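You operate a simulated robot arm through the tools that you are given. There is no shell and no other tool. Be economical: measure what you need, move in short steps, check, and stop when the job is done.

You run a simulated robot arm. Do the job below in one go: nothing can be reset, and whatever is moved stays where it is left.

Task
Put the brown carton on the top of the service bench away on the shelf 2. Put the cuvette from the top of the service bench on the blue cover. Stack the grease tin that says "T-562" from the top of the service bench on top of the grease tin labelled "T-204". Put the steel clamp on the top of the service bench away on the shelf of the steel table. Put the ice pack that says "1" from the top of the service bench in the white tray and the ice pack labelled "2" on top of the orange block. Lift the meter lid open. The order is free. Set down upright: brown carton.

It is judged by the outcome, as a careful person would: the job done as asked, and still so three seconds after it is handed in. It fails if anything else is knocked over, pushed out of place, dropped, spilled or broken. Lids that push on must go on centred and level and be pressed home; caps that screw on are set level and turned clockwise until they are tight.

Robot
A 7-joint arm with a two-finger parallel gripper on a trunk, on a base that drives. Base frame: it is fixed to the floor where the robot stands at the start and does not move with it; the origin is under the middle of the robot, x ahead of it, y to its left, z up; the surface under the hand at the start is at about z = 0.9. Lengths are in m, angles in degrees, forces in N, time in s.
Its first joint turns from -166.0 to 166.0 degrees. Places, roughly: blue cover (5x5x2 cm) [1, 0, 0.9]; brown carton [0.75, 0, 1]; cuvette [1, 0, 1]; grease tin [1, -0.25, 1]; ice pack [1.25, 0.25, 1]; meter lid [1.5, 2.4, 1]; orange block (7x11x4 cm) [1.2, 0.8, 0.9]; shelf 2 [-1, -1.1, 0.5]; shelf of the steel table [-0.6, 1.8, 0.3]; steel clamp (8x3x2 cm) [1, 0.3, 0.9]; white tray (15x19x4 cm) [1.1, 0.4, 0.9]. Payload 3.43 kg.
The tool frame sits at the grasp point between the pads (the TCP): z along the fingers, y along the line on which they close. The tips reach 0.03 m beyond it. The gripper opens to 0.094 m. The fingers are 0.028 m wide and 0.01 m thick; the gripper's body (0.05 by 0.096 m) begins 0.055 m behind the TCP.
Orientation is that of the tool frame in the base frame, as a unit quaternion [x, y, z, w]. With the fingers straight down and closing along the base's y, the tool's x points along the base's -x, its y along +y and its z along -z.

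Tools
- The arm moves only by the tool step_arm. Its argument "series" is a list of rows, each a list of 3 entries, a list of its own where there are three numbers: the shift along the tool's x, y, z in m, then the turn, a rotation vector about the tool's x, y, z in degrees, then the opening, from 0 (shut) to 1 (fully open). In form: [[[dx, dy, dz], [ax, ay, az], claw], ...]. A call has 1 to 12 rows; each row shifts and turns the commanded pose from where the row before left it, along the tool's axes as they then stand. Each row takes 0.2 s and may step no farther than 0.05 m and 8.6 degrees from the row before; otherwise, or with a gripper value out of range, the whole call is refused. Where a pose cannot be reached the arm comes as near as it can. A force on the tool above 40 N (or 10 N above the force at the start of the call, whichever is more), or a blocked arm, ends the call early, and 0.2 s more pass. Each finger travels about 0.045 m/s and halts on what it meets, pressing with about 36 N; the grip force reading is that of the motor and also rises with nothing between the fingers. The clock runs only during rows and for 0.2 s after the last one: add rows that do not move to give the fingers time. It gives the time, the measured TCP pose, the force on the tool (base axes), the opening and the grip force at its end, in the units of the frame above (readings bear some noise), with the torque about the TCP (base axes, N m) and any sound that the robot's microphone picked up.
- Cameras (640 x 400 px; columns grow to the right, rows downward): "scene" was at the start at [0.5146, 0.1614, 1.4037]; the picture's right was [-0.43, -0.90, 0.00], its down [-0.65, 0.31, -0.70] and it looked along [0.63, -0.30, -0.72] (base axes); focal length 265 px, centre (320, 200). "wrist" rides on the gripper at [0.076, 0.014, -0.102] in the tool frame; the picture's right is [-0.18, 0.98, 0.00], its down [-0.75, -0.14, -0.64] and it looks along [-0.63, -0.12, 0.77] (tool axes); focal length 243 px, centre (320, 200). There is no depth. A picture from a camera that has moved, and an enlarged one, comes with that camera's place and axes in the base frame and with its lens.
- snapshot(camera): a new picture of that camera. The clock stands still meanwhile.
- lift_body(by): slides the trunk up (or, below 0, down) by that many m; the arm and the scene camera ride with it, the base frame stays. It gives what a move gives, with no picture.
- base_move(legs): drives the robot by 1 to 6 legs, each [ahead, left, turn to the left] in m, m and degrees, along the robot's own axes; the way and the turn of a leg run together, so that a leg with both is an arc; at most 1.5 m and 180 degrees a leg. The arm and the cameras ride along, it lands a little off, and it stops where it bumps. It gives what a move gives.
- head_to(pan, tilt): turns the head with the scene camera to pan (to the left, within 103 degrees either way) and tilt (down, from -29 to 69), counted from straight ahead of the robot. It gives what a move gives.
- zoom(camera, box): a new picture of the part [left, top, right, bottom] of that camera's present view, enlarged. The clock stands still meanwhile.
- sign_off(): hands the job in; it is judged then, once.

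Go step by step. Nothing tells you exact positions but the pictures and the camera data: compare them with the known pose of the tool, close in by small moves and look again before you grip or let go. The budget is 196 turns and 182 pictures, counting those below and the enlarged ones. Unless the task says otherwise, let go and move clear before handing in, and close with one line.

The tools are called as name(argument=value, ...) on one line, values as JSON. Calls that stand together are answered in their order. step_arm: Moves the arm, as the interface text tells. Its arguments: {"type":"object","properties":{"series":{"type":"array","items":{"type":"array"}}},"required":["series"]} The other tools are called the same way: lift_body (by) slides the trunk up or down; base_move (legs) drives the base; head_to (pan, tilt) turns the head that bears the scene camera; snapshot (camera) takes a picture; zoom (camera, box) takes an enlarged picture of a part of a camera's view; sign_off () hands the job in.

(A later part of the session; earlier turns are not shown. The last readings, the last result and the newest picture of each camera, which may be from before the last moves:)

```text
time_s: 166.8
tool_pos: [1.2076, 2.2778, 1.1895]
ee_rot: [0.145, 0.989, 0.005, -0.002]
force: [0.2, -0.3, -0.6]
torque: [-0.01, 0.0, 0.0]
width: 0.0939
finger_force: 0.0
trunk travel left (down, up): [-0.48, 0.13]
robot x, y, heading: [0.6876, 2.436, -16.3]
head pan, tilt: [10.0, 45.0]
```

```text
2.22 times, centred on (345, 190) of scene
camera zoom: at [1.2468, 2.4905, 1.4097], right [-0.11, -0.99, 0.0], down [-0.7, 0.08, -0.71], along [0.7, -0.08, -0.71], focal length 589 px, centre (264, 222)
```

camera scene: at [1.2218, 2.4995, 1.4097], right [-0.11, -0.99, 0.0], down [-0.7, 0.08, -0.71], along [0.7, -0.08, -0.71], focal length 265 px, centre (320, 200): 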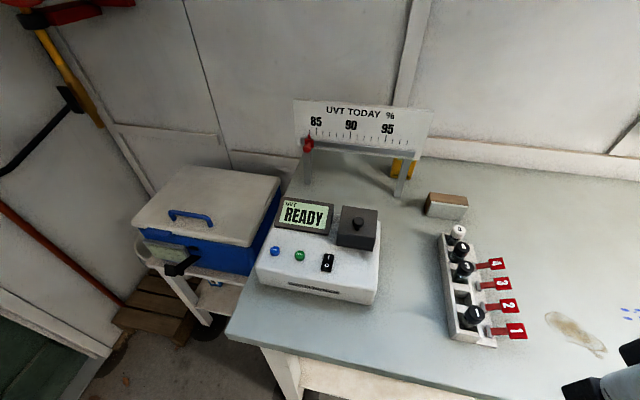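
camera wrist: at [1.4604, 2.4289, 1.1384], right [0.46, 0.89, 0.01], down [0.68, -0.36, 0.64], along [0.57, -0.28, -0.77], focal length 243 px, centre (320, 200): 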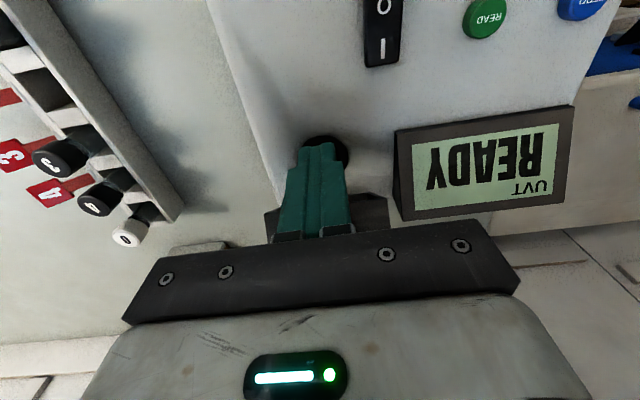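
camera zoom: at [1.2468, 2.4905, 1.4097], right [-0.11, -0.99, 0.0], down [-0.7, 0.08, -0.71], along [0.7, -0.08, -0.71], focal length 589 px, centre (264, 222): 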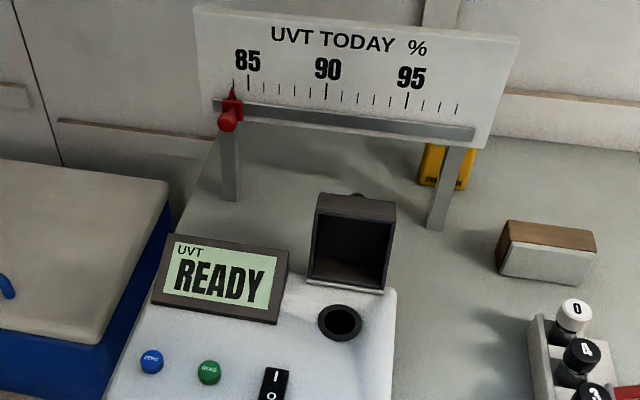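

The meter lid is fully open. Now back along the bench to the right for the carton and the cuvette.

base_move(legs=[[-0.1, 0, 0], [0, -1.25, 0], [0, -1.2, 0]])

head_to(pan=-10, tilt=50)

snapshot(camera="scene")

```text
time_s: 179.5
tool_pos: [0.4176, -0.0323, 1.1893]
ee_rot: [0.148, 0.989, 0.006, -0.002]
force: [-0.5, 0.9, 0.3]
torque: [0.0, 0.02, 0.03]
width: 0.0941
finger_force: 0.1
trunk travel left (down, up): [-0.48, 0.13]
robot x, y, heading: [-0.102, 0.1284, -16.5]
head pan, tilt: [10.0, 45.0]
```

```text
time_s: 180.3
tool_pos: [0.4177, -0.0322, 1.1885]
ee_rot: [0.149, 0.989, 0.007, -0.002]
force: [-0.8, -0.4, -0.3]
torque: [0.0, -0.03, 0.0]
width: 0.0939
finger_force: 0.0
trunk travel left (down, up): [-0.48, 0.13]
robot x, y, heading: [-0.1003, 0.1273, -16.9]
head pan, tilt: [-10.0, 50.0]
```

```text
41 pictures are left
camera scene: at [0.4466, 0.153, 1.4027], right [-0.45, -0.89, 0.0], down [-0.68, 0.34, -0.64], along [0.57, -0.29, -0.77], focal length 265 px, centre (320, 200)
```

scene: 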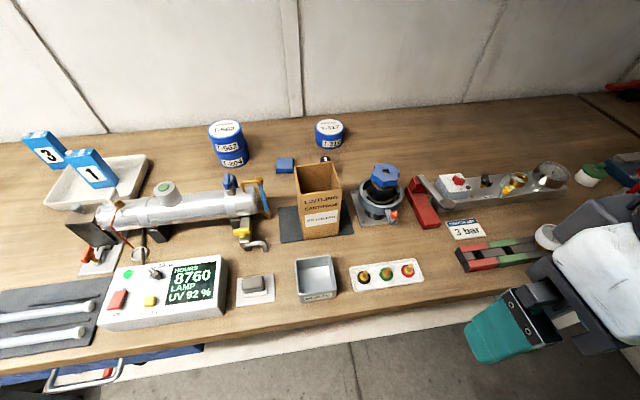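

Before gripping the carton I look at shelf 2, which is behind to the right.

head_to(pan=-103, tilt=25)

snapshot(camera="scene")

```text
time_s: 182.0
tool_pos: [0.418, -0.0337, 1.189]
ee_rot: [0.149, 0.989, 0.007, -0.002]
force: [-0.4, -1.2, 0.6]
torque: [0.03, 0.01, 0.04]
width: 0.0939
finger_force: 0.0
trunk travel left (down, up): [-0.48, 0.13]
robot x, y, heading: [-0.1003, 0.1282, -17.0]
head pan, tilt: [-103.0, 25.0]
```

```text
40 pictures are left
camera scene: at [0.3321, 0.1077, 1.4402], right [-0.87, 0.5, 0.0], down [0.21, 0.37, -0.91], along [-0.45, -0.79, -0.42], focal length 265 px, centre (320, 200)
```

scene: 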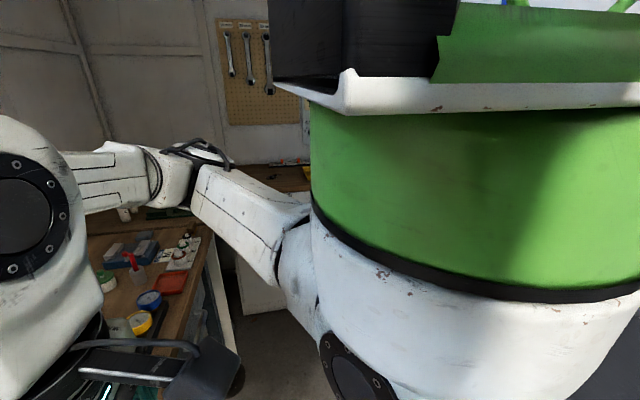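

My own body blocks the view. I turn left 180° in place to look at shelf 2.

base_move(legs=[[-0.1, 0, 0], [0, 0, 180]])

head_to(pan=55, tilt=30)

snapshot(camera="scene")

```text
time_s: 190.5
tool_pos: [-0.7121, 0.3259, 1.1894]
ee_rot: [0.988, -0.157, 0.002, 0.007]
force: [0.9, -0.4, 0.6]
torque: [0.02, -0.01, 0.02]
width: 0.0939
finger_force: 0.1
trunk travel left (down, up): [-0.48, 0.13]
robot x, y, heading: [-0.1935, 0.1569, 162.5]
head pan, tilt: [-103.0, 25.0]
```

```text
time_s: 192.9
tool_pos: [-0.7127, 0.328, 1.1897]
ee_rot: [0.988, -0.156, 0.002, 0.006]
force: [0.2, 0.7, 0.5]
torque: [0.0, 0.01, -0.02]
width: 0.0939
finger_force: 0.1
trunk travel left (down, up): [-0.48, 0.13]
robot x, y, heading: [-0.1892, 0.1569, 162.3]
head pan, tilt: [55.0, 30.0]
```

```text
39 pictures are left
camera scene: at [-0.7495, 0.0518, 1.4323], right [-0.61, 0.8, 0.0], down [0.4, 0.3, -0.87], along [-0.69, -0.52, -0.5], focal length 265 px, centre (320, 200)
```

scene: 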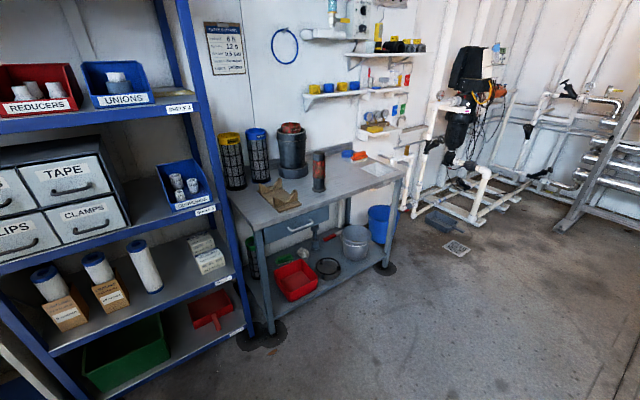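

A blue rack with labelled shelves: I zoom to read them and find free space.

zoom(camera="scene", box=[0, 90, 270, 400])

head_to(pan=90, tilt=35)

snapshot(camera="scene")

```text
1.29 times, centred on (135, 245) of scene
camera zoom: at [-0.7495, 0.0518, 1.4323], right [-0.61, 0.8, 0.0], down [0.4, 0.3, -0.87], along [-0.69, -0.52, -0.5], focal length 342 px, centre (559, 142)
```

zoom: 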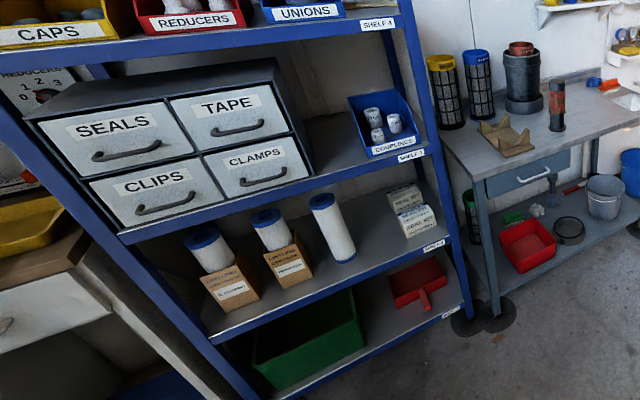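

```text
time_s: 193.9
tool_pos: [-0.7116, 0.3267, 1.1872]
ee_rot: [0.988, -0.156, 0.001, 0.006]
force: [0.0, -0.3, -0.8]
torque: [0.05, -0.03, -0.03]
width: 0.0939
finger_force: 0.1
trunk travel left (down, up): [-0.48, 0.13]
robot x, y, heading: [-0.1932, 0.158, 162.1]
head pan, tilt: [90.0, 35.0]
```

```text
37 pictures are left
camera scene: at [-0.7044, 0.0226, 1.4245], right [-0.95, 0.31, 0.0], down [0.18, 0.55, -0.82], along [-0.25, -0.78, -0.57], focal length 265 px, centre (320, 200)
```

scene: 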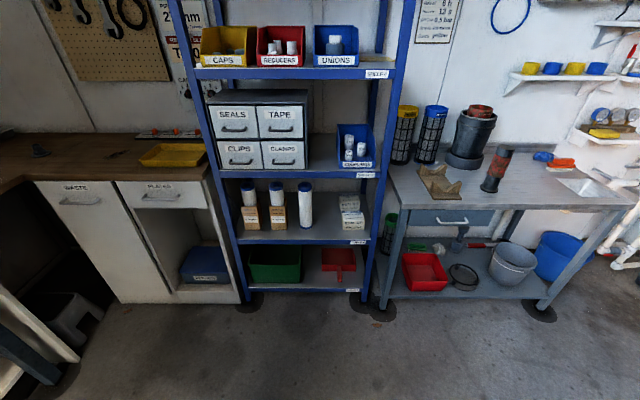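

Shelf 2 has a free gap between the white cylinder and the grey boxes, near (-1.065, -0.98). It needs a slanted grip so the hand fits under shelf 3. I turn back to the bench for the carton.

base_move(legs=[[0, 0, -180], [0.25, 0.1, 0]])

step_arm(series=[[[0, 0, 0], [0, -6.5, 0], 1], [[0, 0, 0], [0, -6.5, 0], 1], [[0, 0, 0], [0, -6.5, 0], 1], [[0, 0, 0], [0, -6.5, 0], 1], [[0, 0, 0], [0, -6.5, 0], 1], [[0, 0, 0], [0, -6.5, 0], 1], [[0, 0, 0], [0, -6, 0], 1]])

head_to(pan=-25, tilt=60)

snapshot(camera="scene")

snapshot(camera="wrist")

```text
time_s: 203.3
tool_pos: [0.5754, -0.0294, 1.1883]
ee_rot: [0.179, 0.984, 0.007, -0.001]
force: [0.2, -0.8, -0.6]
torque: [0.04, -0.04, 0.03]
width: 0.0942
finger_force: 0.0
trunk travel left (down, up): [-0.48, 0.13]
robot x, y, heading: [0.0683, 0.1656, -20.7]
head pan, tilt: [90.0, 35.0]
```

```text
time_s: 204.9
tool_pos: [0.639, 0.0539, 1.2428]
ee_rot: [0.175, 0.945, -0.045, 0.271]
force: [0.2, 0.1, 0.0]
torque: [0.0, -0.04, 0.04]
width: 0.0939
finger_force: 0.0
out of reach, approached as far as the arm can: row 2, 3, 4, 5, 6, 7
trunk travel left (down, up): [-0.48, 0.13]
robot x, y, heading: [0.0638, 0.1684, -20.6]
head pan, tilt: [90.0, 35.0]
```

```text
time_s: 206.8
tool_pos: [0.6374, 0.0523, 1.241]
ee_rot: [0.174, 0.946, -0.047, 0.271]
force: [-1.0, 0.7, -0.2]
torque: [0.01, 0.0, 0.01]
width: 0.0941
finger_force: 0.1
trunk travel left (down, up): [-0.48, 0.13]
robot x, y, heading: [0.0669, 0.1641, -20.7]
head pan, tilt: [-25.0, 60.0]
```

```text
36 pictures are left
camera scene: at [0.6178, 0.1749, 1.3948], right [-0.27, -0.96, 0.0], down [-0.8, 0.23, -0.56], along [0.54, -0.15, -0.83], focal length 265 px, centre (320, 200)
```

scene: 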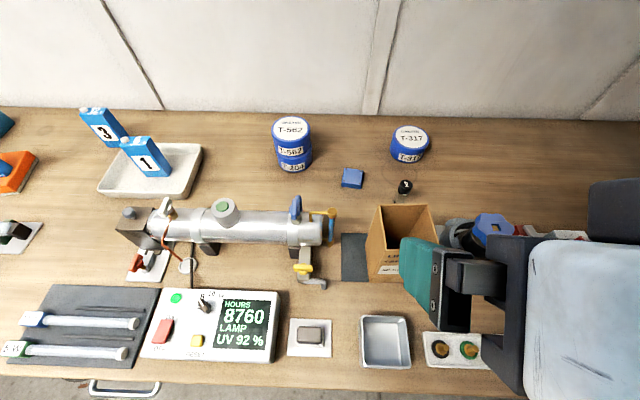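

```text
35 pictures are left
camera wrist: at [0.5308, 0.1073, 1.2875], right [0.5, 0.86, 0.1], down [0.23, -0.24, 0.94], along [0.84, -0.44, -0.32], focal length 243 px, centre (320, 200)
```

wrist: 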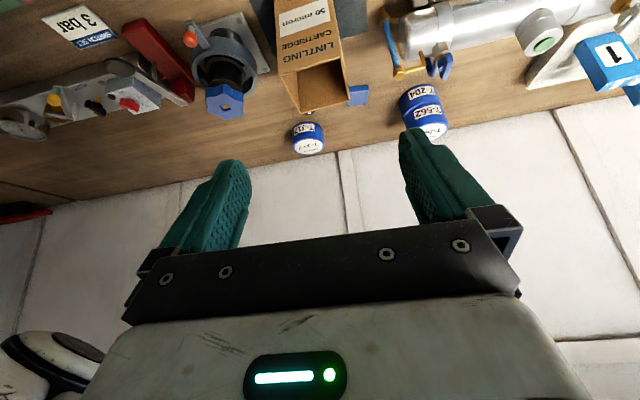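

The tilt was limited because the hand was too close in; moving out toward the carton should allow 45°. I go above it and align yaw.

step_arm(series=[[[-0.0164, 0.0182, 0.03], [0, 0, 0], 1], [[-0.0164, 0.0182, 0.03], [0, 0, 0], 1], [[-0.0164, 0.0182, 0.03], [0, 0, 0], 1], [[-0.0164, 0.0182, 0.03], [0, 0, 0], 1], [[-0.0164, 0.0182, 0.03], [0, 0, 0], 1], [[0, 0, 0], [-4, 0, -4], 1], [[0, 0, 0], [0, 0, 0], 1]])

snapshot(camera="wrist")

zoom(camera="scene", box=[320, 140, 540, 300])

```text
time_s: 208.4
tool_pos: [0.8101, 0.0854, 1.1598]
ee_rot: [0.132, 0.952, -0.021, 0.275]
force: [0.4, -1.5, -1.0]
torque: [-0.01, -0.01, 0.01]
width: 0.0941
finger_force: 0.0
trunk travel left (down, up): [-0.48, 0.13]
robot x, y, heading: [0.0677, 0.1658, -20.5]
head pan, tilt: [-25.0, 60.0]
```

```text
34 pictures are left
camera wrist: at [0.6991, 0.1292, 1.2067], right [0.41, 0.9, 0.13], down [0.24, -0.24, 0.94], along [0.88, -0.35, -0.32], focal length 243 px, centre (320, 200)
```

wrist: 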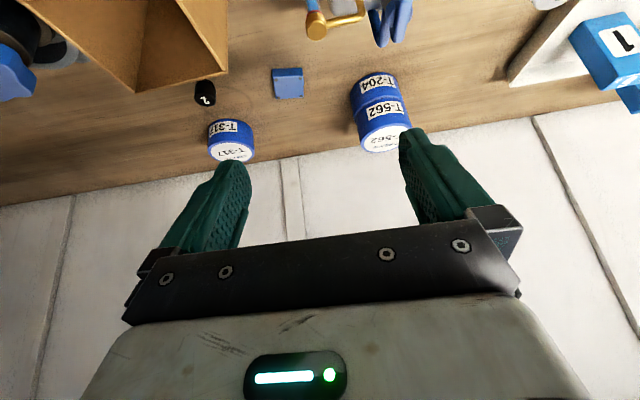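

```text
2.50 times, centred on (430, 220) of scene
camera zoom: at [0.5963, 0.1468, 1.3902], right [-0.71, -0.7, 0.0], down [-0.61, 0.62, -0.5], along [0.35, -0.36, -0.87], focal length 663 px, centre (45, 150)
```

zoom: 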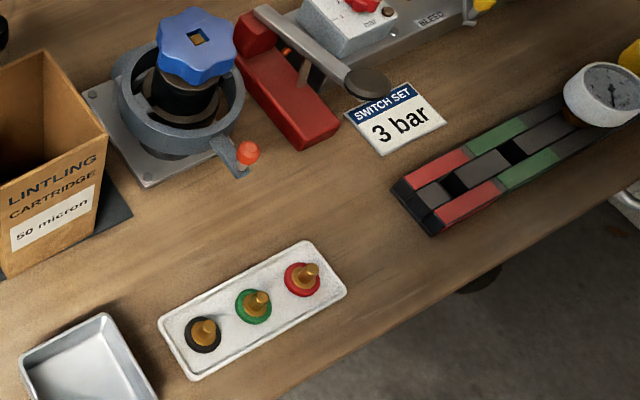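

The tilt is 32° now with a slight roll. I correct the roll and add tilt here where there is reach.

step_arm(series=[[[0, 0, 0], [2, 0, 0], 1], [[0, 0, 0], [0, -6, 0], 1], [[0, 0, 0], [0, -6, 0], 1], [[0, 0, 0], [0, -4, 0], 1], [[0, 0, 0], [0, 0, 0], 1]])

```text
time_s: 209.6
tool_pos: [0.8114, 0.0868, 1.1597]
ee_rot: [0.131, 0.904, -0.057, 0.403]
force: [0.6, 0.2, -0.7]
torque: [0.01, 0.0, 0.0]
width: 0.094
finger_force: 0.1
trunk travel left (down, up): [-0.48, 0.13]
robot x, y, heading: [0.0679, 0.1647, -20.7]
head pan, tilt: [-25.0, 60.0]
```

Tilt is now 48° with clean yaw. I move over the carton centre (0.760, -0.003).

step_arm(series=[[[0.0127, -0.0336, 0.0008], [0, 0, 0], 1], [[0.0127, -0.0336, 0.0008], [0, 0, 0], 1], [[0.0127, -0.0336, 0.0008], [0, 0, 0], 1], [[0, 0, 0], [0, 0, 0], 1]])

snapshot(camera="wrist")

head_to(pan=-15, tilt=60)

snapshot(camera="scene")

```text
time_s: 210.6
tool_pos: [0.7589, -0.0027, 1.1291]
ee_rot: [0.13, 0.905, -0.056, 0.402]
force: [-1.1, -0.2, 0.8]
torque: [-0.02, -0.01, 0.0]
width: 0.0941
finger_force: 0.0
trunk travel left (down, up): [-0.48, 0.13]
robot x, y, heading: [0.0692, 0.1648, -20.4]
head pan, tilt: [-25.0, 60.0]
```

```text
32 pictures are left
camera wrist: at [0.6405, 0.0463, 1.1406], right [0.4, 0.91, 0.14], down [-0.01, -0.15, 0.99], along [0.92, -0.39, -0.05], focal length 243 px, centre (320, 200)
```

wrist: 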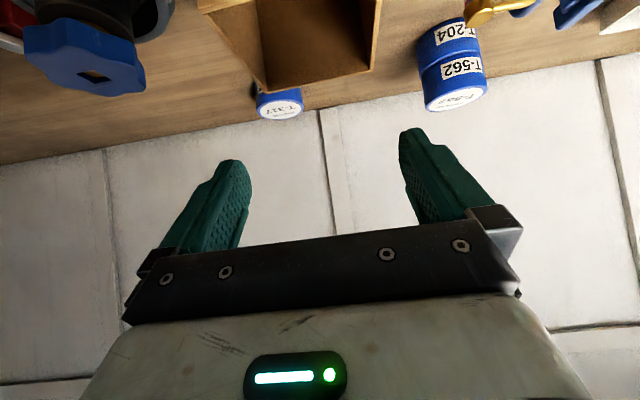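

```text
time_s: 211.3
tool_pos: [0.7587, -0.0028, 1.1287]
ee_rot: [0.131, 0.904, -0.057, 0.402]
force: [0.1, -0.9, 0.2]
torque: [0.01, 0.02, 0.01]
width: 0.0939
finger_force: 0.0
trunk travel left (down, up): [-0.48, 0.13]
robot x, y, heading: [0.0665, 0.1657, -20.6]
head pan, tilt: [-15.0, 60.0]
```

```text
31 pictures are left
camera scene: at [0.6038, 0.1556, 1.3901], right [-0.58, -0.81, 0.0], down [-0.71, 0.5, -0.5], along [0.41, -0.29, -0.87], focal length 265 px, centre (320, 200)
```

scene: 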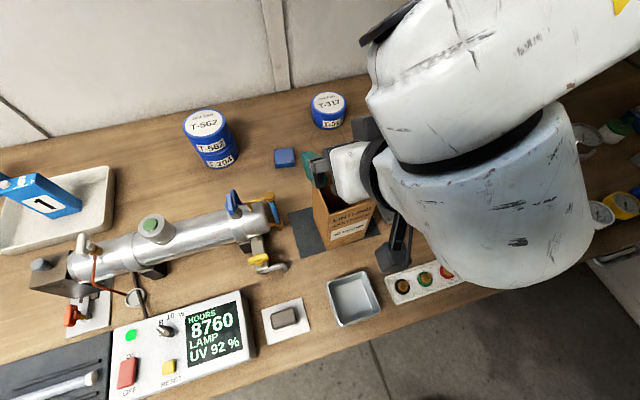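

Carton rim measured: about 8 cm wide; I shift 5 mm left and descend partway.

step_arm(series=[[[0.0, 0.005, 0.0], [0, 0, 0], 1], [[0.02, 0, 0.018], [0, 0, 0], 1], [[0.019, 0, 0.017], [0, 0, 0], 1], [[0, 0, 0], [0, 0, 0], 1]])

snapshot(camera="wrist")

```text
time_s: 212.3
tool_pos: [0.7607, 0.0011, 1.0765]
ee_rot: [0.13, 0.904, -0.056, 0.402]
force: [0.1, -0.3, -0.6]
torque: [-0.02, 0.0, -0.02]
width: 0.0942
finger_force: 0.0
trunk travel left (down, up): [-0.48, 0.13]
robot x, y, heading: [0.0661, 0.1601, -20.5]
head pan, tilt: [-15.0, 60.0]
```

```text
30 pictures are left
camera wrist: at [0.6429, 0.0513, 1.0878], right [0.4, 0.91, 0.14], down [-0.01, -0.15, 0.99], along [0.92, -0.39, -0.05], focal length 243 px, centre (320, 200)
```

wrist: 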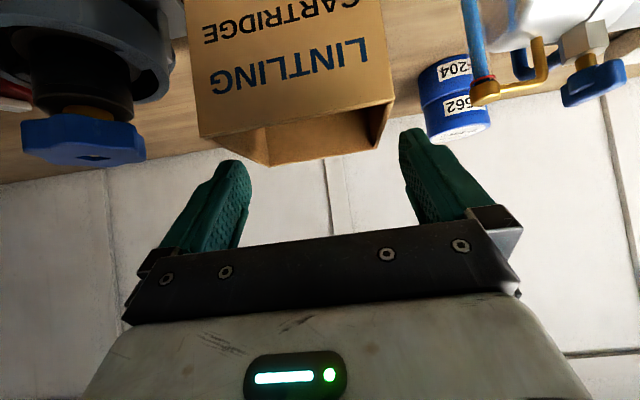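

Centred. Descend the rest and close.

step_arm(series=[[[0.0195, 0, 0.0175], [0, 0, 0], 1], [[0.019, 0, 0.018], [0, 0, 0], 1], [[0, 0, 0], [0, 0, 0], 0.7], [[0, 0, 0], [0, 0, 0], 0.7], [[0, 0, 0], [0, 0, 0], 0.7]])

snapshot(camera="wrist")

```text
time_s: 213.5
tool_pos: [0.7601, 0.001, 1.024]
ee_rot: [0.13, 0.905, -0.056, 0.402]
force: [0.3, -0.2, -0.1]
torque: [0.03, 0.0, 0.01]
width: 0.0807
finger_force: 35.6
trunk travel left (down, up): [-0.48, 0.13]
robot x, y, heading: [0.0651, 0.1634, -20.4]
head pan, tilt: [-15.0, 60.0]
```

```text
29 pictures are left
camera wrist: at [0.6426, 0.0509, 1.0351], right [0.4, 0.91, 0.14], down [-0.01, -0.15, 0.99], along [0.92, -0.39, -0.05], focal length 243 px, centre (320, 200)
```

wrist: 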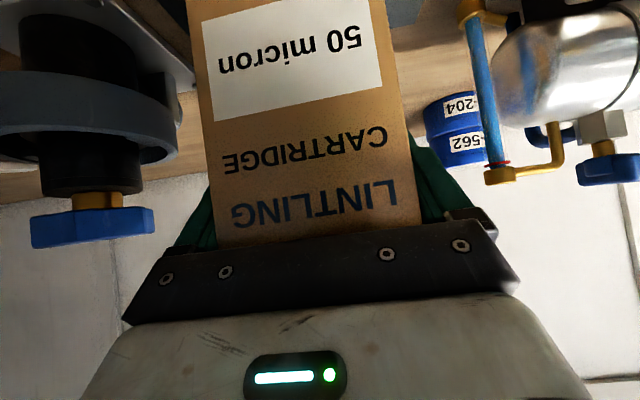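

The carton is held. I lift it, back away, and turn right to face the rack.

step_arm(series=[[[-0.0149, 0, -0.0134], [0, 0, 0], 0.7], [[-0.0279, 0, -0.0251], [0, 0, 0], 0.7], [[-0.0279, 0, -0.0251], [0, 0, 0], 0.7], [[-0.0279, 0, -0.0251], [0, 0, 0], 0.7], [[-0.0149, 0, -0.0134], [0, 0, 0], 0.7]])

base_move(legs=[[-0.32, 0, 0], [0, 0, -85.5]])

head_to(pan=0, tilt=40)

snapshot(camera="scene")

```text
time_s: 214.7
tool_pos: [0.7607, 0.0008, 1.1758]
ee_rot: [0.13, 0.904, -0.057, 0.402]
force: [-0.7, 0.5, 0.1]
torque: [0.0, -0.03, 0.0]
width: 0.0806
finger_force: 35.9
trunk travel left (down, up): [-0.48, 0.13]
robot x, y, heading: [0.0688, 0.1668, -20.5]
head pan, tilt: [-15.0, 60.0]
```

```text
time_s: 220.5
tool_pos: [-0.3459, -0.4259, 1.1764]
ee_rot: [0.711, 0.573, -0.316, 0.256]
force: [-0.7, 0.8, -0.4]
torque: [0.01, 0.02, -0.03]
width: 0.0805
finger_force: 36.3
trunk travel left (down, up): [-0.48, 0.13]
robot x, y, heading: [-0.2358, 0.2807, -106.3]
head pan, tilt: [-15.0, 60.0]
```

```text
time_s: 221.3
tool_pos: [-0.3458, -0.4276, 1.1754]
ee_rot: [0.712, 0.573, -0.315, 0.255]
force: [0.1, 0.2, 0.0]
torque: [-0.02, 0.0, -0.02]
width: 0.0802
finger_force: 35.7
trunk travel left (down, up): [-0.48, 0.13]
robot x, y, heading: [-0.2331, 0.2746, -106.2]
head pan, tilt: [0.0, 40.0]
```

```text
28 pictures are left
camera scene: at [-0.1944, -0.2826, 1.4168], right [-0.96, 0.28, 0.0], down [0.18, 0.62, -0.77], along [-0.21, -0.73, -0.64], focal length 265 px, centre (320, 200)
```

scene: 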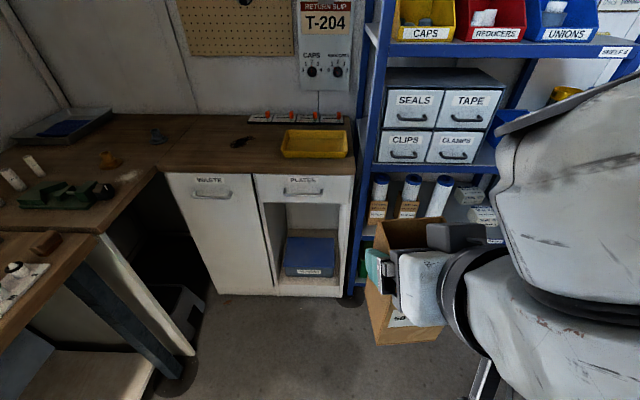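

The carton hangs upright. I slide right in front of the free slot and lower the trunk.

base_move(legs=[[0, -0.54, 0], [0.2, 0, 0]])

lift_body(by=-0.4)

head_to(pan=-5, tilt=35)

snapshot(camera="scene")

snapshot(camera="wrist")

```text
time_s: 225.7
tool_pos: [-0.919, -0.4721, 1.1768]
ee_rot: [0.709, 0.576, -0.314, 0.257]
force: [0.3, -0.8, 0.9]
torque: [-0.02, -0.02, 0.0]
width: 0.0807
finger_force: 36.2
trunk travel left (down, up): [-0.48, 0.13]
robot x, y, heading: [-0.8089, 0.2282, -105.8]
head pan, tilt: [0.0, 40.0]
```

```text
time_s: 229.5
tool_pos: [-0.9185, -0.4729, 0.7753]
ee_rot: [0.709, 0.576, -0.314, 0.257]
force: [-0.5, 0.1, -0.4]
torque: [-0.01, 0.02, 0.01]
width: 0.0805
finger_force: 35.9
trunk travel left (down, up): [-0.08, 0.53]
robot x, y, heading: [-0.8118, 0.2308, -105.7]
head pan, tilt: [0.0, 40.0]
```

```text
time_s: 230.2
tool_pos: [-0.9203, -0.4729, 0.7754]
ee_rot: [0.709, 0.577, -0.314, 0.257]
force: [-0.5, -0.7, 0.3]
torque: [-0.02, 0.01, 0.04]
width: 0.0804
finger_force: 36.1
trunk travel left (down, up): [-0.08, 0.53]
robot x, y, heading: [-0.8105, 0.2283, -105.9]
head pan, tilt: [-5.0, 35.0]
```

```text
27 pictures are left
camera scene: at [-0.7763, -0.3287, 1.0244], right [-0.93, 0.35, 0.0], down [0.2, 0.54, -0.82], along [-0.29, -0.77, -0.57], focal length 265 px, centre (320, 200)
```

scene: 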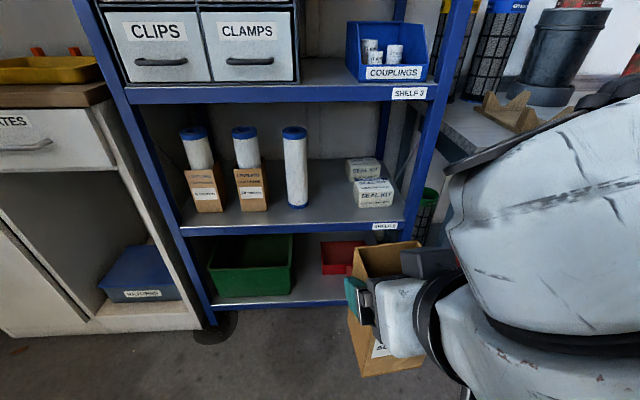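

```text
26 pictures are left
camera wrist: at [-0.8798, -0.3514, 0.7875], right [0.94, -0.32, 0.14], down [-0.15, 0.0, 0.99], along [-0.32, -0.95, -0.05], focal length 243 px, centre (320, 200)
```

wrist: 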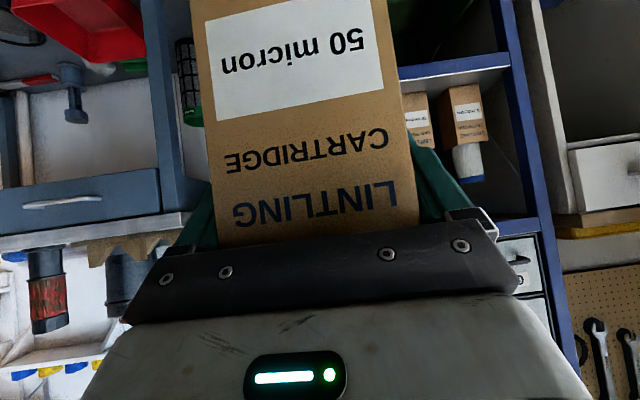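

The label confirms shelf 2; the gap centre is about (-1.059, -0.977). I square the carton to the rack, lower it to just above shelf height, and drive up to the edge.

step_arm(series=[[[0, 0, 0], [3.1, 0, 2.8], 0.7], [[0, 0, 0], [0, 0, 0], 0.7]])

lift_body(by=-0.075)

step_arm(series=[[[0.0149, 0, 0.0134], [0, 0, 0], 0.7], [[0.0149, 0, 0.0134], [0, 0, 0], 0.7]])

base_move(legs=[[0.34, 0, 0]])

snapshot(camera="scene")

```text
time_s: 230.8
tool_pos: [-0.9201, -0.4737, 0.7753]
ee_rot: [0.73, 0.55, -0.323, 0.246]
force: [-0.2, -0.7, -0.5]
torque: [0.0, -0.01, 0.02]
width: 0.0806
finger_force: 35.9
trunk travel left (down, up): [-0.08, 0.53]
robot x, y, heading: [-0.8076, 0.2324, -105.8]
head pan, tilt: [-5.0, 35.0]
```

```text
time_s: 231.9
tool_pos: [-0.9201, -0.4722, 0.7012]
ee_rot: [0.729, 0.551, -0.323, 0.246]
force: [-0.4, -0.4, -1.2]
torque: [-0.01, -0.02, -0.01]
width: 0.0809
finger_force: 36.1
trunk travel left (down, up): [-0.005, 0.605]
robot x, y, heading: [-0.8094, 0.2321, -105.8]
head pan, tilt: [-5.0, 35.0]
```

```text
time_s: 232.5
tool_pos: [-0.9206, -0.4739, 0.661]
ee_rot: [0.729, 0.551, -0.323, 0.245]
force: [0.6, 0.5, -0.8]
torque: [0.01, 0.01, 0.02]
width: 0.0805
finger_force: 36.2
trunk travel left (down, up): [-0.005, 0.605]
robot x, y, heading: [-0.8093, 0.2338, -105.9]
head pan, tilt: [-5.0, 35.0]
```

```text
time_s: 234.7
tool_pos: [-1.0129, -0.8004, 0.6612]
ee_rot: [0.729, 0.55, -0.323, 0.246]
force: [0.2, 0.5, -1.0]
torque: [-0.03, -0.01, 0.0]
width: 0.081
finger_force: 36.2
trunk travel left (down, up): [-0.005, 0.605]
robot x, y, heading: [-0.9024, -0.0972, -105.8]
head pan, tilt: [-5.0, 35.0]
```

```text
25 pictures are left
camera scene: at [-0.8689, -0.6561, 0.9494], right [-0.93, 0.36, 0.0], down [0.2, 0.54, -0.82], along [-0.29, -0.77, -0.57], focal length 265 px, centre (320, 200)
```

scene: 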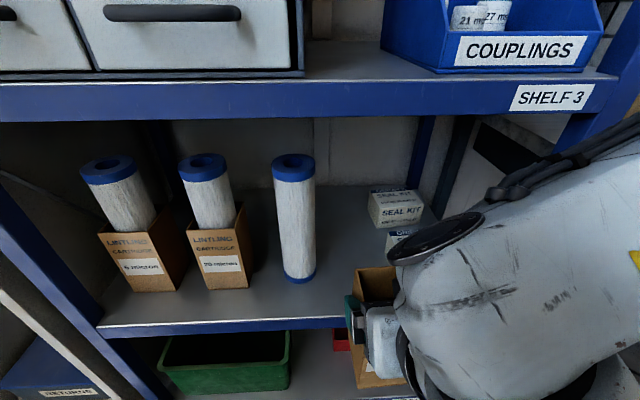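

Lined up with the gap. I slide the carton in with the arm, in steps, watching forces.

step_arm(series=[[[-0.0268, 0.001, 0.0297], [0, 0, 0], 0.7], [[-0.0268, 0.001, 0.0297], [0, 0, 0], 0.7], [[-0.0268, 0.001, 0.0297], [0, 0, 0], 0.7]])

snapshot(camera="scene")

```text
time_s: 235.5
tool_pos: [-1.0433, -0.9186, 0.6602]
ee_rot: [0.73, 0.55, -0.324, 0.245]
force: [0.7, 0.1, -0.9]
torque: [-0.03, -0.02, -0.01]
width: 0.0805
finger_force: 36.0
trunk travel left (down, up): [-0.005, 0.605]
robot x, y, heading: [-0.9041, -0.0964, -105.9]
head pan, tilt: [-5.0, 35.0]
```

```text
24 pictures are left
camera scene: at [-0.8689, -0.6561, 0.9495], right [-0.93, 0.36, 0.0], down [0.2, 0.54, -0.82], along [-0.29, -0.77, -0.57], focal length 265 px, centre (320, 200)
```

scene: 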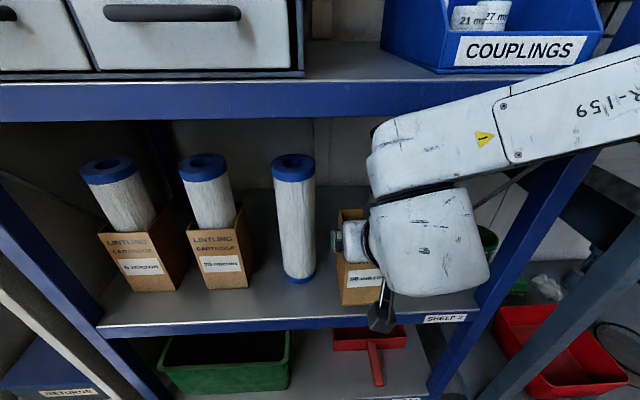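

Going well; 4.5 cm further, then lower.

step_arm(series=[[[-0.0151, 0, 0.0167], [0, 0, 0], 0.7], [[-0.0151, 0, 0.0167], [0, 0, 0], 0.7], [[0, 0, 0], [0, 0, 0], 0.7]])

snapshot(camera="scene")

snapshot(camera="wrist")

```text
time_s: 236.3
tool_pos: [-1.0542, -0.9599, 0.6596]
ee_rot: [0.729, 0.551, -0.322, 0.245]
force: [-0.5, 0.4, -0.7]
torque: [-0.02, 0.01, 0.01]
width: 0.0808
finger_force: 36.9
trunk travel left (down, up): [-0.005, 0.605]
robot x, y, heading: [-0.9014, -0.1009, -105.6]
head pan, tilt: [-5.0, 35.0]
```

```text
23 pictures are left
camera scene: at [-0.8687, -0.6556, 0.9494], right [-0.93, 0.35, 0.0], down [0.2, 0.54, -0.82], along [-0.29, -0.77, -0.57], focal length 265 px, centre (320, 200)
```

scene: 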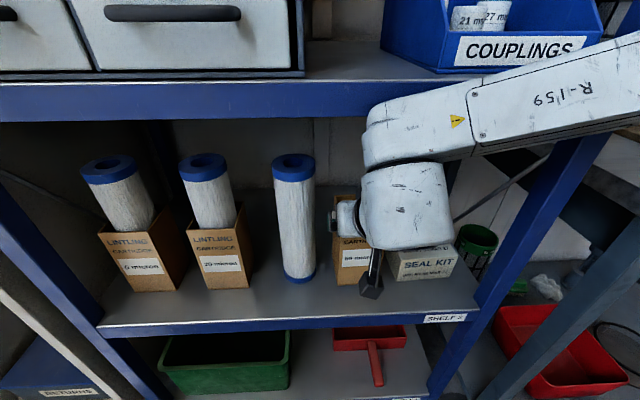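

```text
22 pictures are left
camera wrist: at [-1.0066, -0.8415, 0.6716], right [0.91, -0.39, 0.14], down [-0.15, 0.01, 0.99], along [-0.38, -0.92, -0.05], focal length 243 px, centre (320, 200)
```

wrist: 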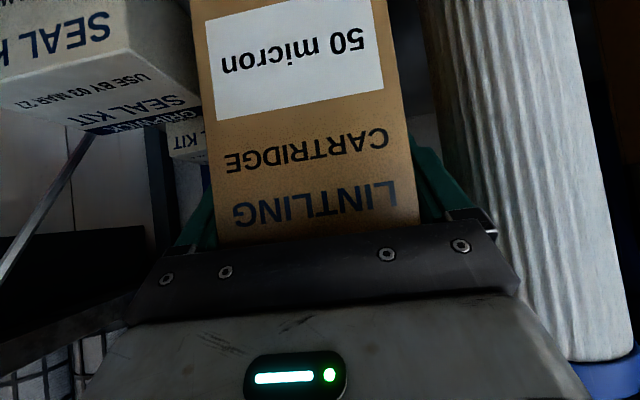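

Both gaps are fine (about 5 cm and 3 cm). Lowering onto the shelf.

step_arm(series=[[[0.0111, 0, 0.01], [0, 0, 0], 0.7], [[0.0074, 0, 0.0067], [0, 0, 0], 0.7], [[0.003, 0, 0.0027], [0, 0, 0], 0.7], [[0, 0, 0], [0, 0, 0], 0.7]])

```text
time_s: 237.3
tool_pos: [-1.0567, -0.9611, 0.634]
ee_rot: [0.729, 0.55, -0.324, 0.247]
force: [-1.7, -4.5, 28.5]
torque: [0.54, -0.03, 0.0]
width: 0.081
finger_force: 36.3
trunk travel left (down, up): [-0.005, 0.605]
robot x, y, heading: [-0.9037, -0.0951, -105.8]
head pan, tilt: [-5.0, 35.0]
```

Contact with the shelf. I ease up slightly, open, and check.

step_arm(series=[[[-0.0015, 0, -0.0013], [0, 0, 0], 0.7], [[0, 0, 0], [0, 0, 0], 0.85], [[0, 0, 0], [0, 0, 0], 1], [[0, 0, 0], [0, 0, 0], 1], [[0, 0, 0], [0, 0, 0], 1]])

snapshot(camera="wrist")

zoom(camera="scene", box=[260, 140, 480, 330])

```text
time_s: 238.5
tool_pos: [-1.0552, -0.9591, 0.6344]
ee_rot: [0.729, 0.551, -0.323, 0.246]
force: [-0.2, 0.4, -0.1]
torque: [0.02, 0.01, 0.01]
width: 0.0939
finger_force: 0.1
trunk travel left (down, up): [-0.005, 0.605]
robot x, y, heading: [-0.9027, -0.0943, -105.8]
head pan, tilt: [-5.0, 35.0]
```

```text
21 pictures are left
camera wrist: at [-1.0075, -0.8421, 0.6458], right [0.91, -0.39, 0.14], down [-0.15, 0.01, 0.99], along [-0.39, -0.92, -0.05], focal length 243 px, centre (320, 200)
```

wrist: 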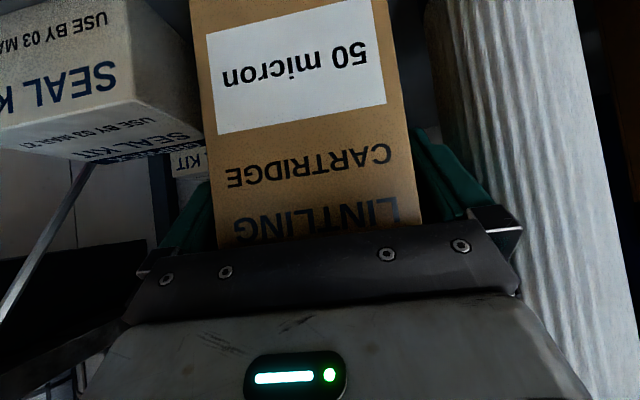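

```text
2.11 times, centred on (370, 235) of scene
camera zoom: at [-0.8689, -0.6561, 0.9494], right [-0.93, 0.36, 0.0], down [0.2, 0.54, -0.82], along [-0.29, -0.77, -0.57], focal length 558 px, centre (215, 126)
```

zoom: 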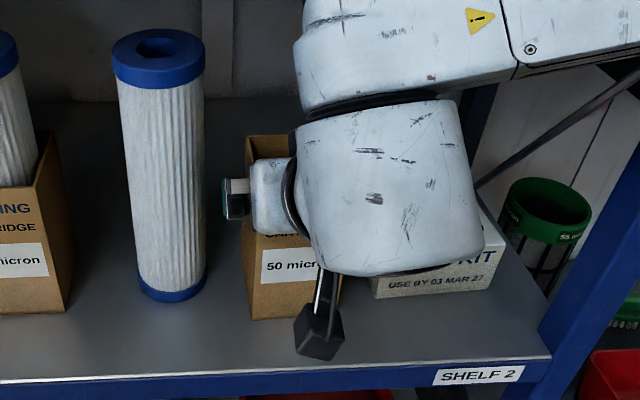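

Released, standing upright. I withdraw straight back horizontally.

step_arm(series=[[[0.0134, 0, -0.0149], [0, 0, 0], 1], [[0.0268, 0, -0.0297], [0, 0, 0], 1], [[0.0268, 0, -0.0297], [0, 0, 0], 1], [[0.0268, 0, -0.0297], [0, 0, 0], 1]])

base_move(legs=[[-0.5, 0, 0]])

snapshot(camera="scene")

```text
time_s: 239.5
tool_pos: [-1.0164, -0.8244, 0.634]
ee_rot: [0.73, 0.55, -0.324, 0.245]
force: [-0.1, -0.8, 0.1]
torque: [0.01, -0.03, 0.0]
width: 0.094
finger_force: 0.1
trunk travel left (down, up): [-0.005, 0.605]
robot x, y, heading: [-0.902, -0.0986, -105.7]
head pan, tilt: [-5.0, 35.0]
```

```text
time_s: 242.4
tool_pos: [-0.8822, -0.3557, 0.6312]
ee_rot: [0.727, 0.554, -0.322, 0.246]
force: [0.6, -0.1, 0.2]
torque: [-0.02, -0.02, 0.0]
width: 0.0939
finger_force: 0.0
trunk travel left (down, up): [-0.005, 0.605]
robot x, y, heading: [-0.7708, 0.3751, -105.3]
head pan, tilt: [-5.0, 35.0]
```

```text
19 pictures are left
camera scene: at [-0.7435, -0.2211, 0.9306], right [-0.94, 0.35, 0.0], down [0.21, 0.57, -0.79], along [-0.28, -0.74, -0.61], focal length 265 px, centre (320, 200)
```

scene: 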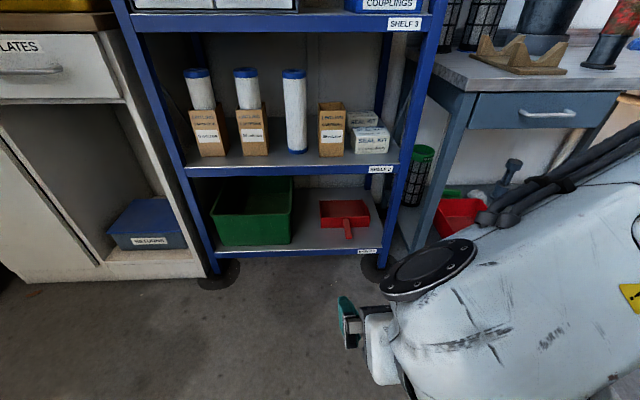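

The carton stands on shelf 2. Now back to the bench for the cuvette: raise the trunk, turn left, and drive up.

lift_body(by=0.4)

lift_body(by=0.075)

base_move(legs=[[0, 0, 89], [0.75, 0, 0]])

step_arm(series=[[[0, 0, 0], [0, 6, 0], 1], [[0, 0, 0], [0, 6, 0], 1], [[0, 0, 0], [0, 6, 0], 1], [[0, 0, 0], [0, 6, 0], 1], [[0, 0, 0], [0, 6, 0], 1], [[0, 0, 0], [0, 6, 0], 1], [[0, 0, 0], [0, 6, 0], 1], [[0, 0, 0], [0, 6, 0], 1]])

head_to(pan=0, tilt=50)

snapshot(camera="scene")

```text
time_s: 246.3
tool_pos: [-0.8747, -0.3299, 1.057]
ee_rot: [0.721, 0.549, -0.337, 0.256]
force: [-0.1, -0.1, -0.4]
torque: [0.01, 0.02, 0.0]
width: 0.0939
finger_force: 0.0
trunk travel left (down, up): [-0.405, 0.205]
robot x, y, heading: [-0.7734, 0.3754, -105.3]
head pan, tilt: [-5.0, 35.0]
```

```text
time_s: 247.4
tool_pos: [-0.8762, -0.3288, 1.1321]
ee_rot: [0.72, 0.549, -0.337, 0.257]
force: [-0.4, 0.3, -1.1]
torque: [0.01, 0.04, -0.01]
width: 0.094
finger_force: 0.1
trunk travel left (down, up): [-0.48, 0.13]
robot x, y, heading: [-0.772, 0.3729, -104.9]
head pan, tilt: [-5.0, 35.0]
```

```text
time_s: 255.2
tool_pos: [0.6546, 0.0719, 1.1317]
ee_rot: [0.122, 0.897, -0.058, 0.42]
force: [0.1, 0.2, -0.3]
torque: [-0.03, 0.0, 0.01]
width: 0.0938
finger_force: 0.0
trunk travel left (down, up): [-0.48, 0.13]
robot x, y, heading: [-0.0528, 0.1758, -15.6]
head pan, tilt: [-5.0, 35.0]
```

```text
time_s: 257.1
tool_pos: [0.6534, 0.0726, 1.132]
ee_rot: [0.134, 0.991, -0.003, 0.018]
force: [-0.2, -0.5, 0.0]
torque: [0.02, 0.01, 0.0]
width: 0.0939
finger_force: 0.2
trunk travel left (down, up): [-0.48, 0.13]
robot x, y, heading: [-0.0523, 0.1772, -15.7]
head pan, tilt: [-5.0, 35.0]
```

```text
time_s: 257.8
tool_pos: [0.6525, 0.0728, 1.1315]
ee_rot: [0.136, 0.991, -0.002, 0.02]
force: [-0.2, -0.1, -0.2]
torque: [-0.03, 0.01, 0.0]
width: 0.094
finger_force: 0.1
trunk travel left (down, up): [-0.48, 0.13]
robot x, y, heading: [-0.0525, 0.1788, -15.6]
head pan, tilt: [0.0, 50.0]
```

```text
18 pictures are left
camera scene: at [0.4998, 0.2266, 1.4028], right [-0.27, -0.96, 0.0], down [-0.74, 0.21, -0.64], along [0.62, -0.17, -0.77], focal length 265 px, centre (320, 200)
```

scene: 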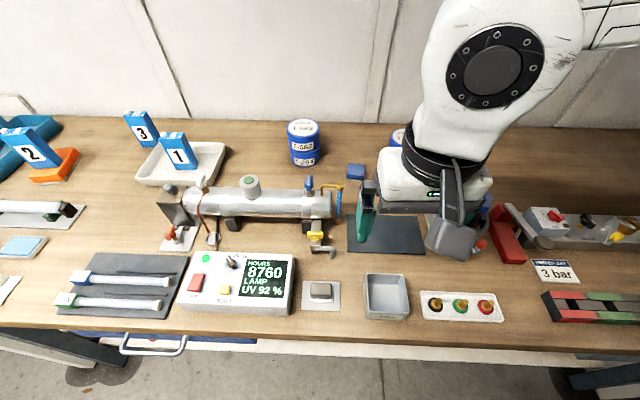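

All earlier work still stands. I drive a bit closer, fix the residual tilt, and bring the wrist camera toward the cuvette.

base_move(legs=[[0.12, 0, 0]])

step_arm(series=[[[0, 0, 0], [0, 2.3, 0], 1], [[-0.0215, -0.0373, 0], [0, 0, 0], 0.6], [[-0.0215, -0.0373, 0], [0, 0, 0], 0.6], [[-0.0215, -0.0373, 0], [0, 0, 0], 0.6]])

snapshot(camera="wrist")

```text
time_s: 259.1
tool_pos: [0.7708, 0.0402, 1.1324]
ee_rot: [0.134, 0.991, -0.003, 0.019]
force: [0.1, -0.2, 0.5]
torque: [0.01, -0.03, 0.02]
width: 0.0938
finger_force: 0.1
trunk travel left (down, up): [-0.48, 0.13]
robot x, y, heading: [0.0673, 0.1466, -15.6]
head pan, tilt: [0.0, 50.0]
```

```text
time_s: 260.1
tool_pos: [0.8033, -0.0846, 1.1312]
ee_rot: [0.133, 0.991, 0.0, -0.001]
force: [-1.0, 0.1, -0.2]
torque: [-0.01, 0.01, -0.01]
width: 0.0563
finger_force: 0.0
trunk travel left (down, up): [-0.48, 0.13]
robot x, y, heading: [0.0644, 0.1404, -15.3]
head pan, tilt: [0.0, 50.0]
```

```text
17 pictures are left
camera wrist: at [0.7327, -0.0504, 1.2332], right [0.44, 0.9, 0.0], down [0.69, -0.34, 0.64], along [0.58, -0.28, -0.77], focal length 243 px, centre (320, 200)
```

wrist: 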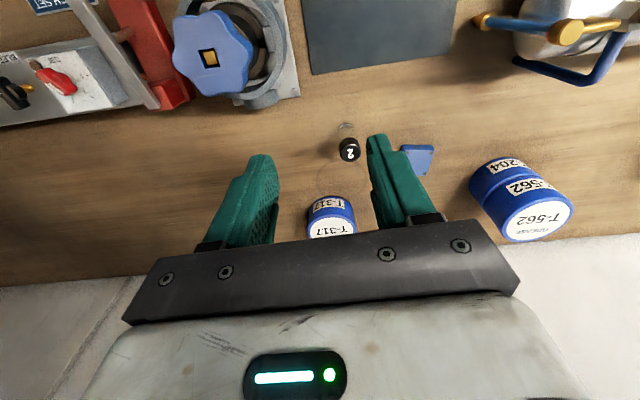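

Cuvette at about (0.88, -0.080), top near 0.965. I go above it, down to just over the cap.

step_arm(series=[[[-0.0364, 0.0125, 0], [0, 0, 0], 0.6], [[-0.0364, 0.0125, 0], [0, 0, 0], 0.6], [[0, 0, 0.05], [0, 0, 0], 0.6], [[0, 0, 0.05], [0, 0, 0], 0.6], [[0, 0, 0.02], [0, 0, 0], 0.6]])

snapshot(camera="wrist")

```text
time_s: 261.3
tool_pos: [0.8785, -0.0798, 1.0136]
ee_rot: [0.135, 0.991, -0.002, -0.002]
force: [-0.5, 0.2, 0.0]
torque: [0.01, -0.04, 0.02]
width: 0.0563
finger_force: 0.1
trunk travel left (down, up): [-0.48, 0.13]
robot x, y, heading: [0.0643, 0.1431, -15.9]
head pan, tilt: [0.0, 50.0]
```

```text
16 pictures are left
camera wrist: at [0.8093, -0.0461, 1.1145], right [0.44, 0.9, 0.0], down [0.69, -0.34, 0.64], along [0.58, -0.28, -0.77], focal length 243 px, centre (320, 200)
```

wrist: 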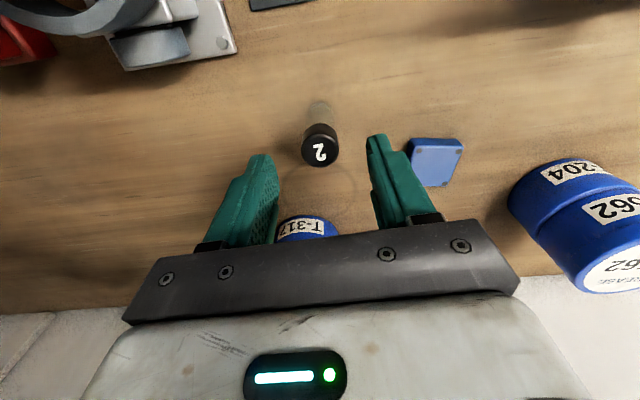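

Aligned within 4 mm. Descend around the cuvette and close.

step_arm(series=[[[-0.0035, 0, 0.02], [0, 0, 0], 0.6], [[0, 0, 0.03], [0, 0, 0], 0.6], [[0, 0, 0.022], [0, 0, 0], 0.6], [[0, 0, 0], [0, 0, 0], 0.15], [[0, 0, 0], [0, 0, 0], 0.15], [[0, 0, 0], [0, 0, 0], 0.15], [[0, 0, 0], [0, 0, 0], 0.15]])

zoom(camera="wrist", box=[220, 100, 480, 240])

```text
time_s: 262.9
tool_pos: [0.8828, -0.081, 0.9423]
ee_rot: [0.135, 0.991, -0.001, 0.0]
force: [0.7, -0.2, 0.1]
torque: [0.02, -0.01, 0.01]
width: 0.0245
finger_force: 35.6
trunk travel left (down, up): [-0.48, 0.13]
robot x, y, heading: [0.0633, 0.1468, -15.5]
head pan, tilt: [0.0, 50.0]
```

```text
2.46 times, centred on (350, 170) of wrist
camera zoom: at [0.8127, -0.047, 1.0432], right [0.44, 0.9, 0.0], down [0.69, -0.34, 0.64], along [0.58, -0.28, -0.77], focal length 597 px, centre (246, 274)
```

zoom: 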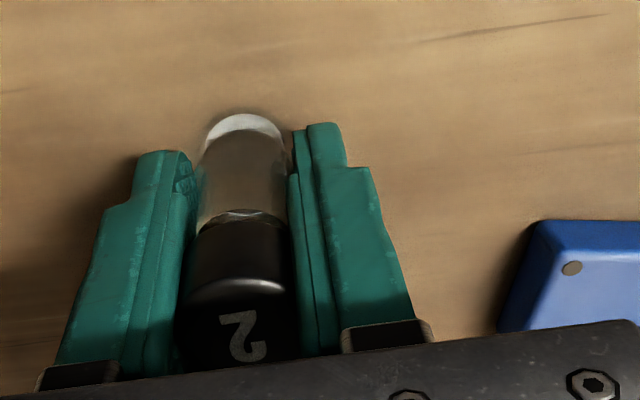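

Held. Lift and carry over the blue cover.

step_arm(series=[[[0, 0, -0.02], [0, 0, 0], 0.15], [[0, 0, -0.04], [0, 0, 0], 0.15], [[-0.0183, 0.0325, 0], [0, 0, 0], 0.15], [[-0.0183, 0.0325, 0], [0, 0, 0], 0.15], [[-0.0183, 0.0325, 0], [0, 0, 0], 0.15], [[0, 0, 0], [0, 0, 0], 0.15]])

snapshot(camera="wrist")

zoom(camera="scene", box=[280, 100, 460, 230])

```text
time_s: 264.3
tool_pos: [0.9616, -0.0009, 0.9996]
ee_rot: [0.134, 0.991, -0.001, -0.001]
force: [0.2, 0.7, -0.6]
torque: [-0.03, -0.01, 0.04]
width: 0.0246
finger_force: 36.4
trunk travel left (down, up): [-0.48, 0.13]
robot x, y, heading: [0.0634, 0.143, -15.5]
head pan, tilt: [0.0, 50.0]
```

```text
14 pictures are left
camera wrist: at [0.8916, 0.033, 1.1019], right [0.44, 0.9, 0.0], down [0.69, -0.34, 0.64], along [0.58, -0.28, -0.77], focal length 243 px, centre (320, 200)
```

wrist: 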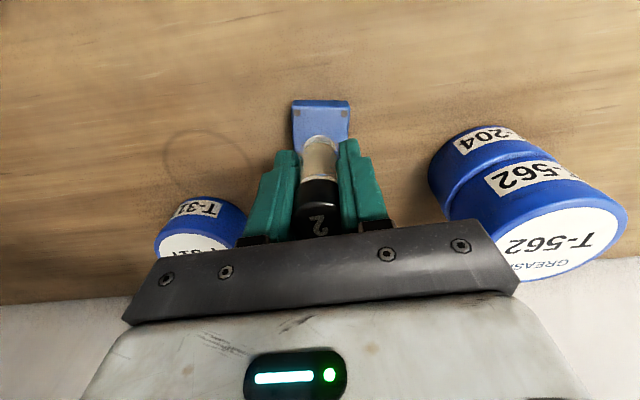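

```text
3.08 times, centred on (370, 165) of scene
camera zoom: at [0.6172, 0.1949, 1.4026], right [-0.27, -0.96, 0.0], down [-0.74, 0.2, -0.64], along [0.62, -0.17, -0.77], focal length 816 px, centre (166, 308)
```

zoom: 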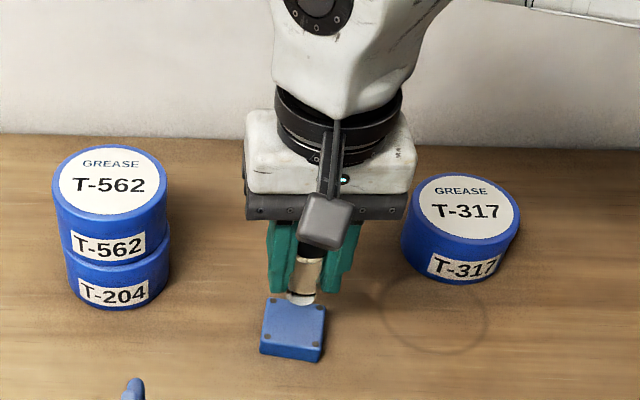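

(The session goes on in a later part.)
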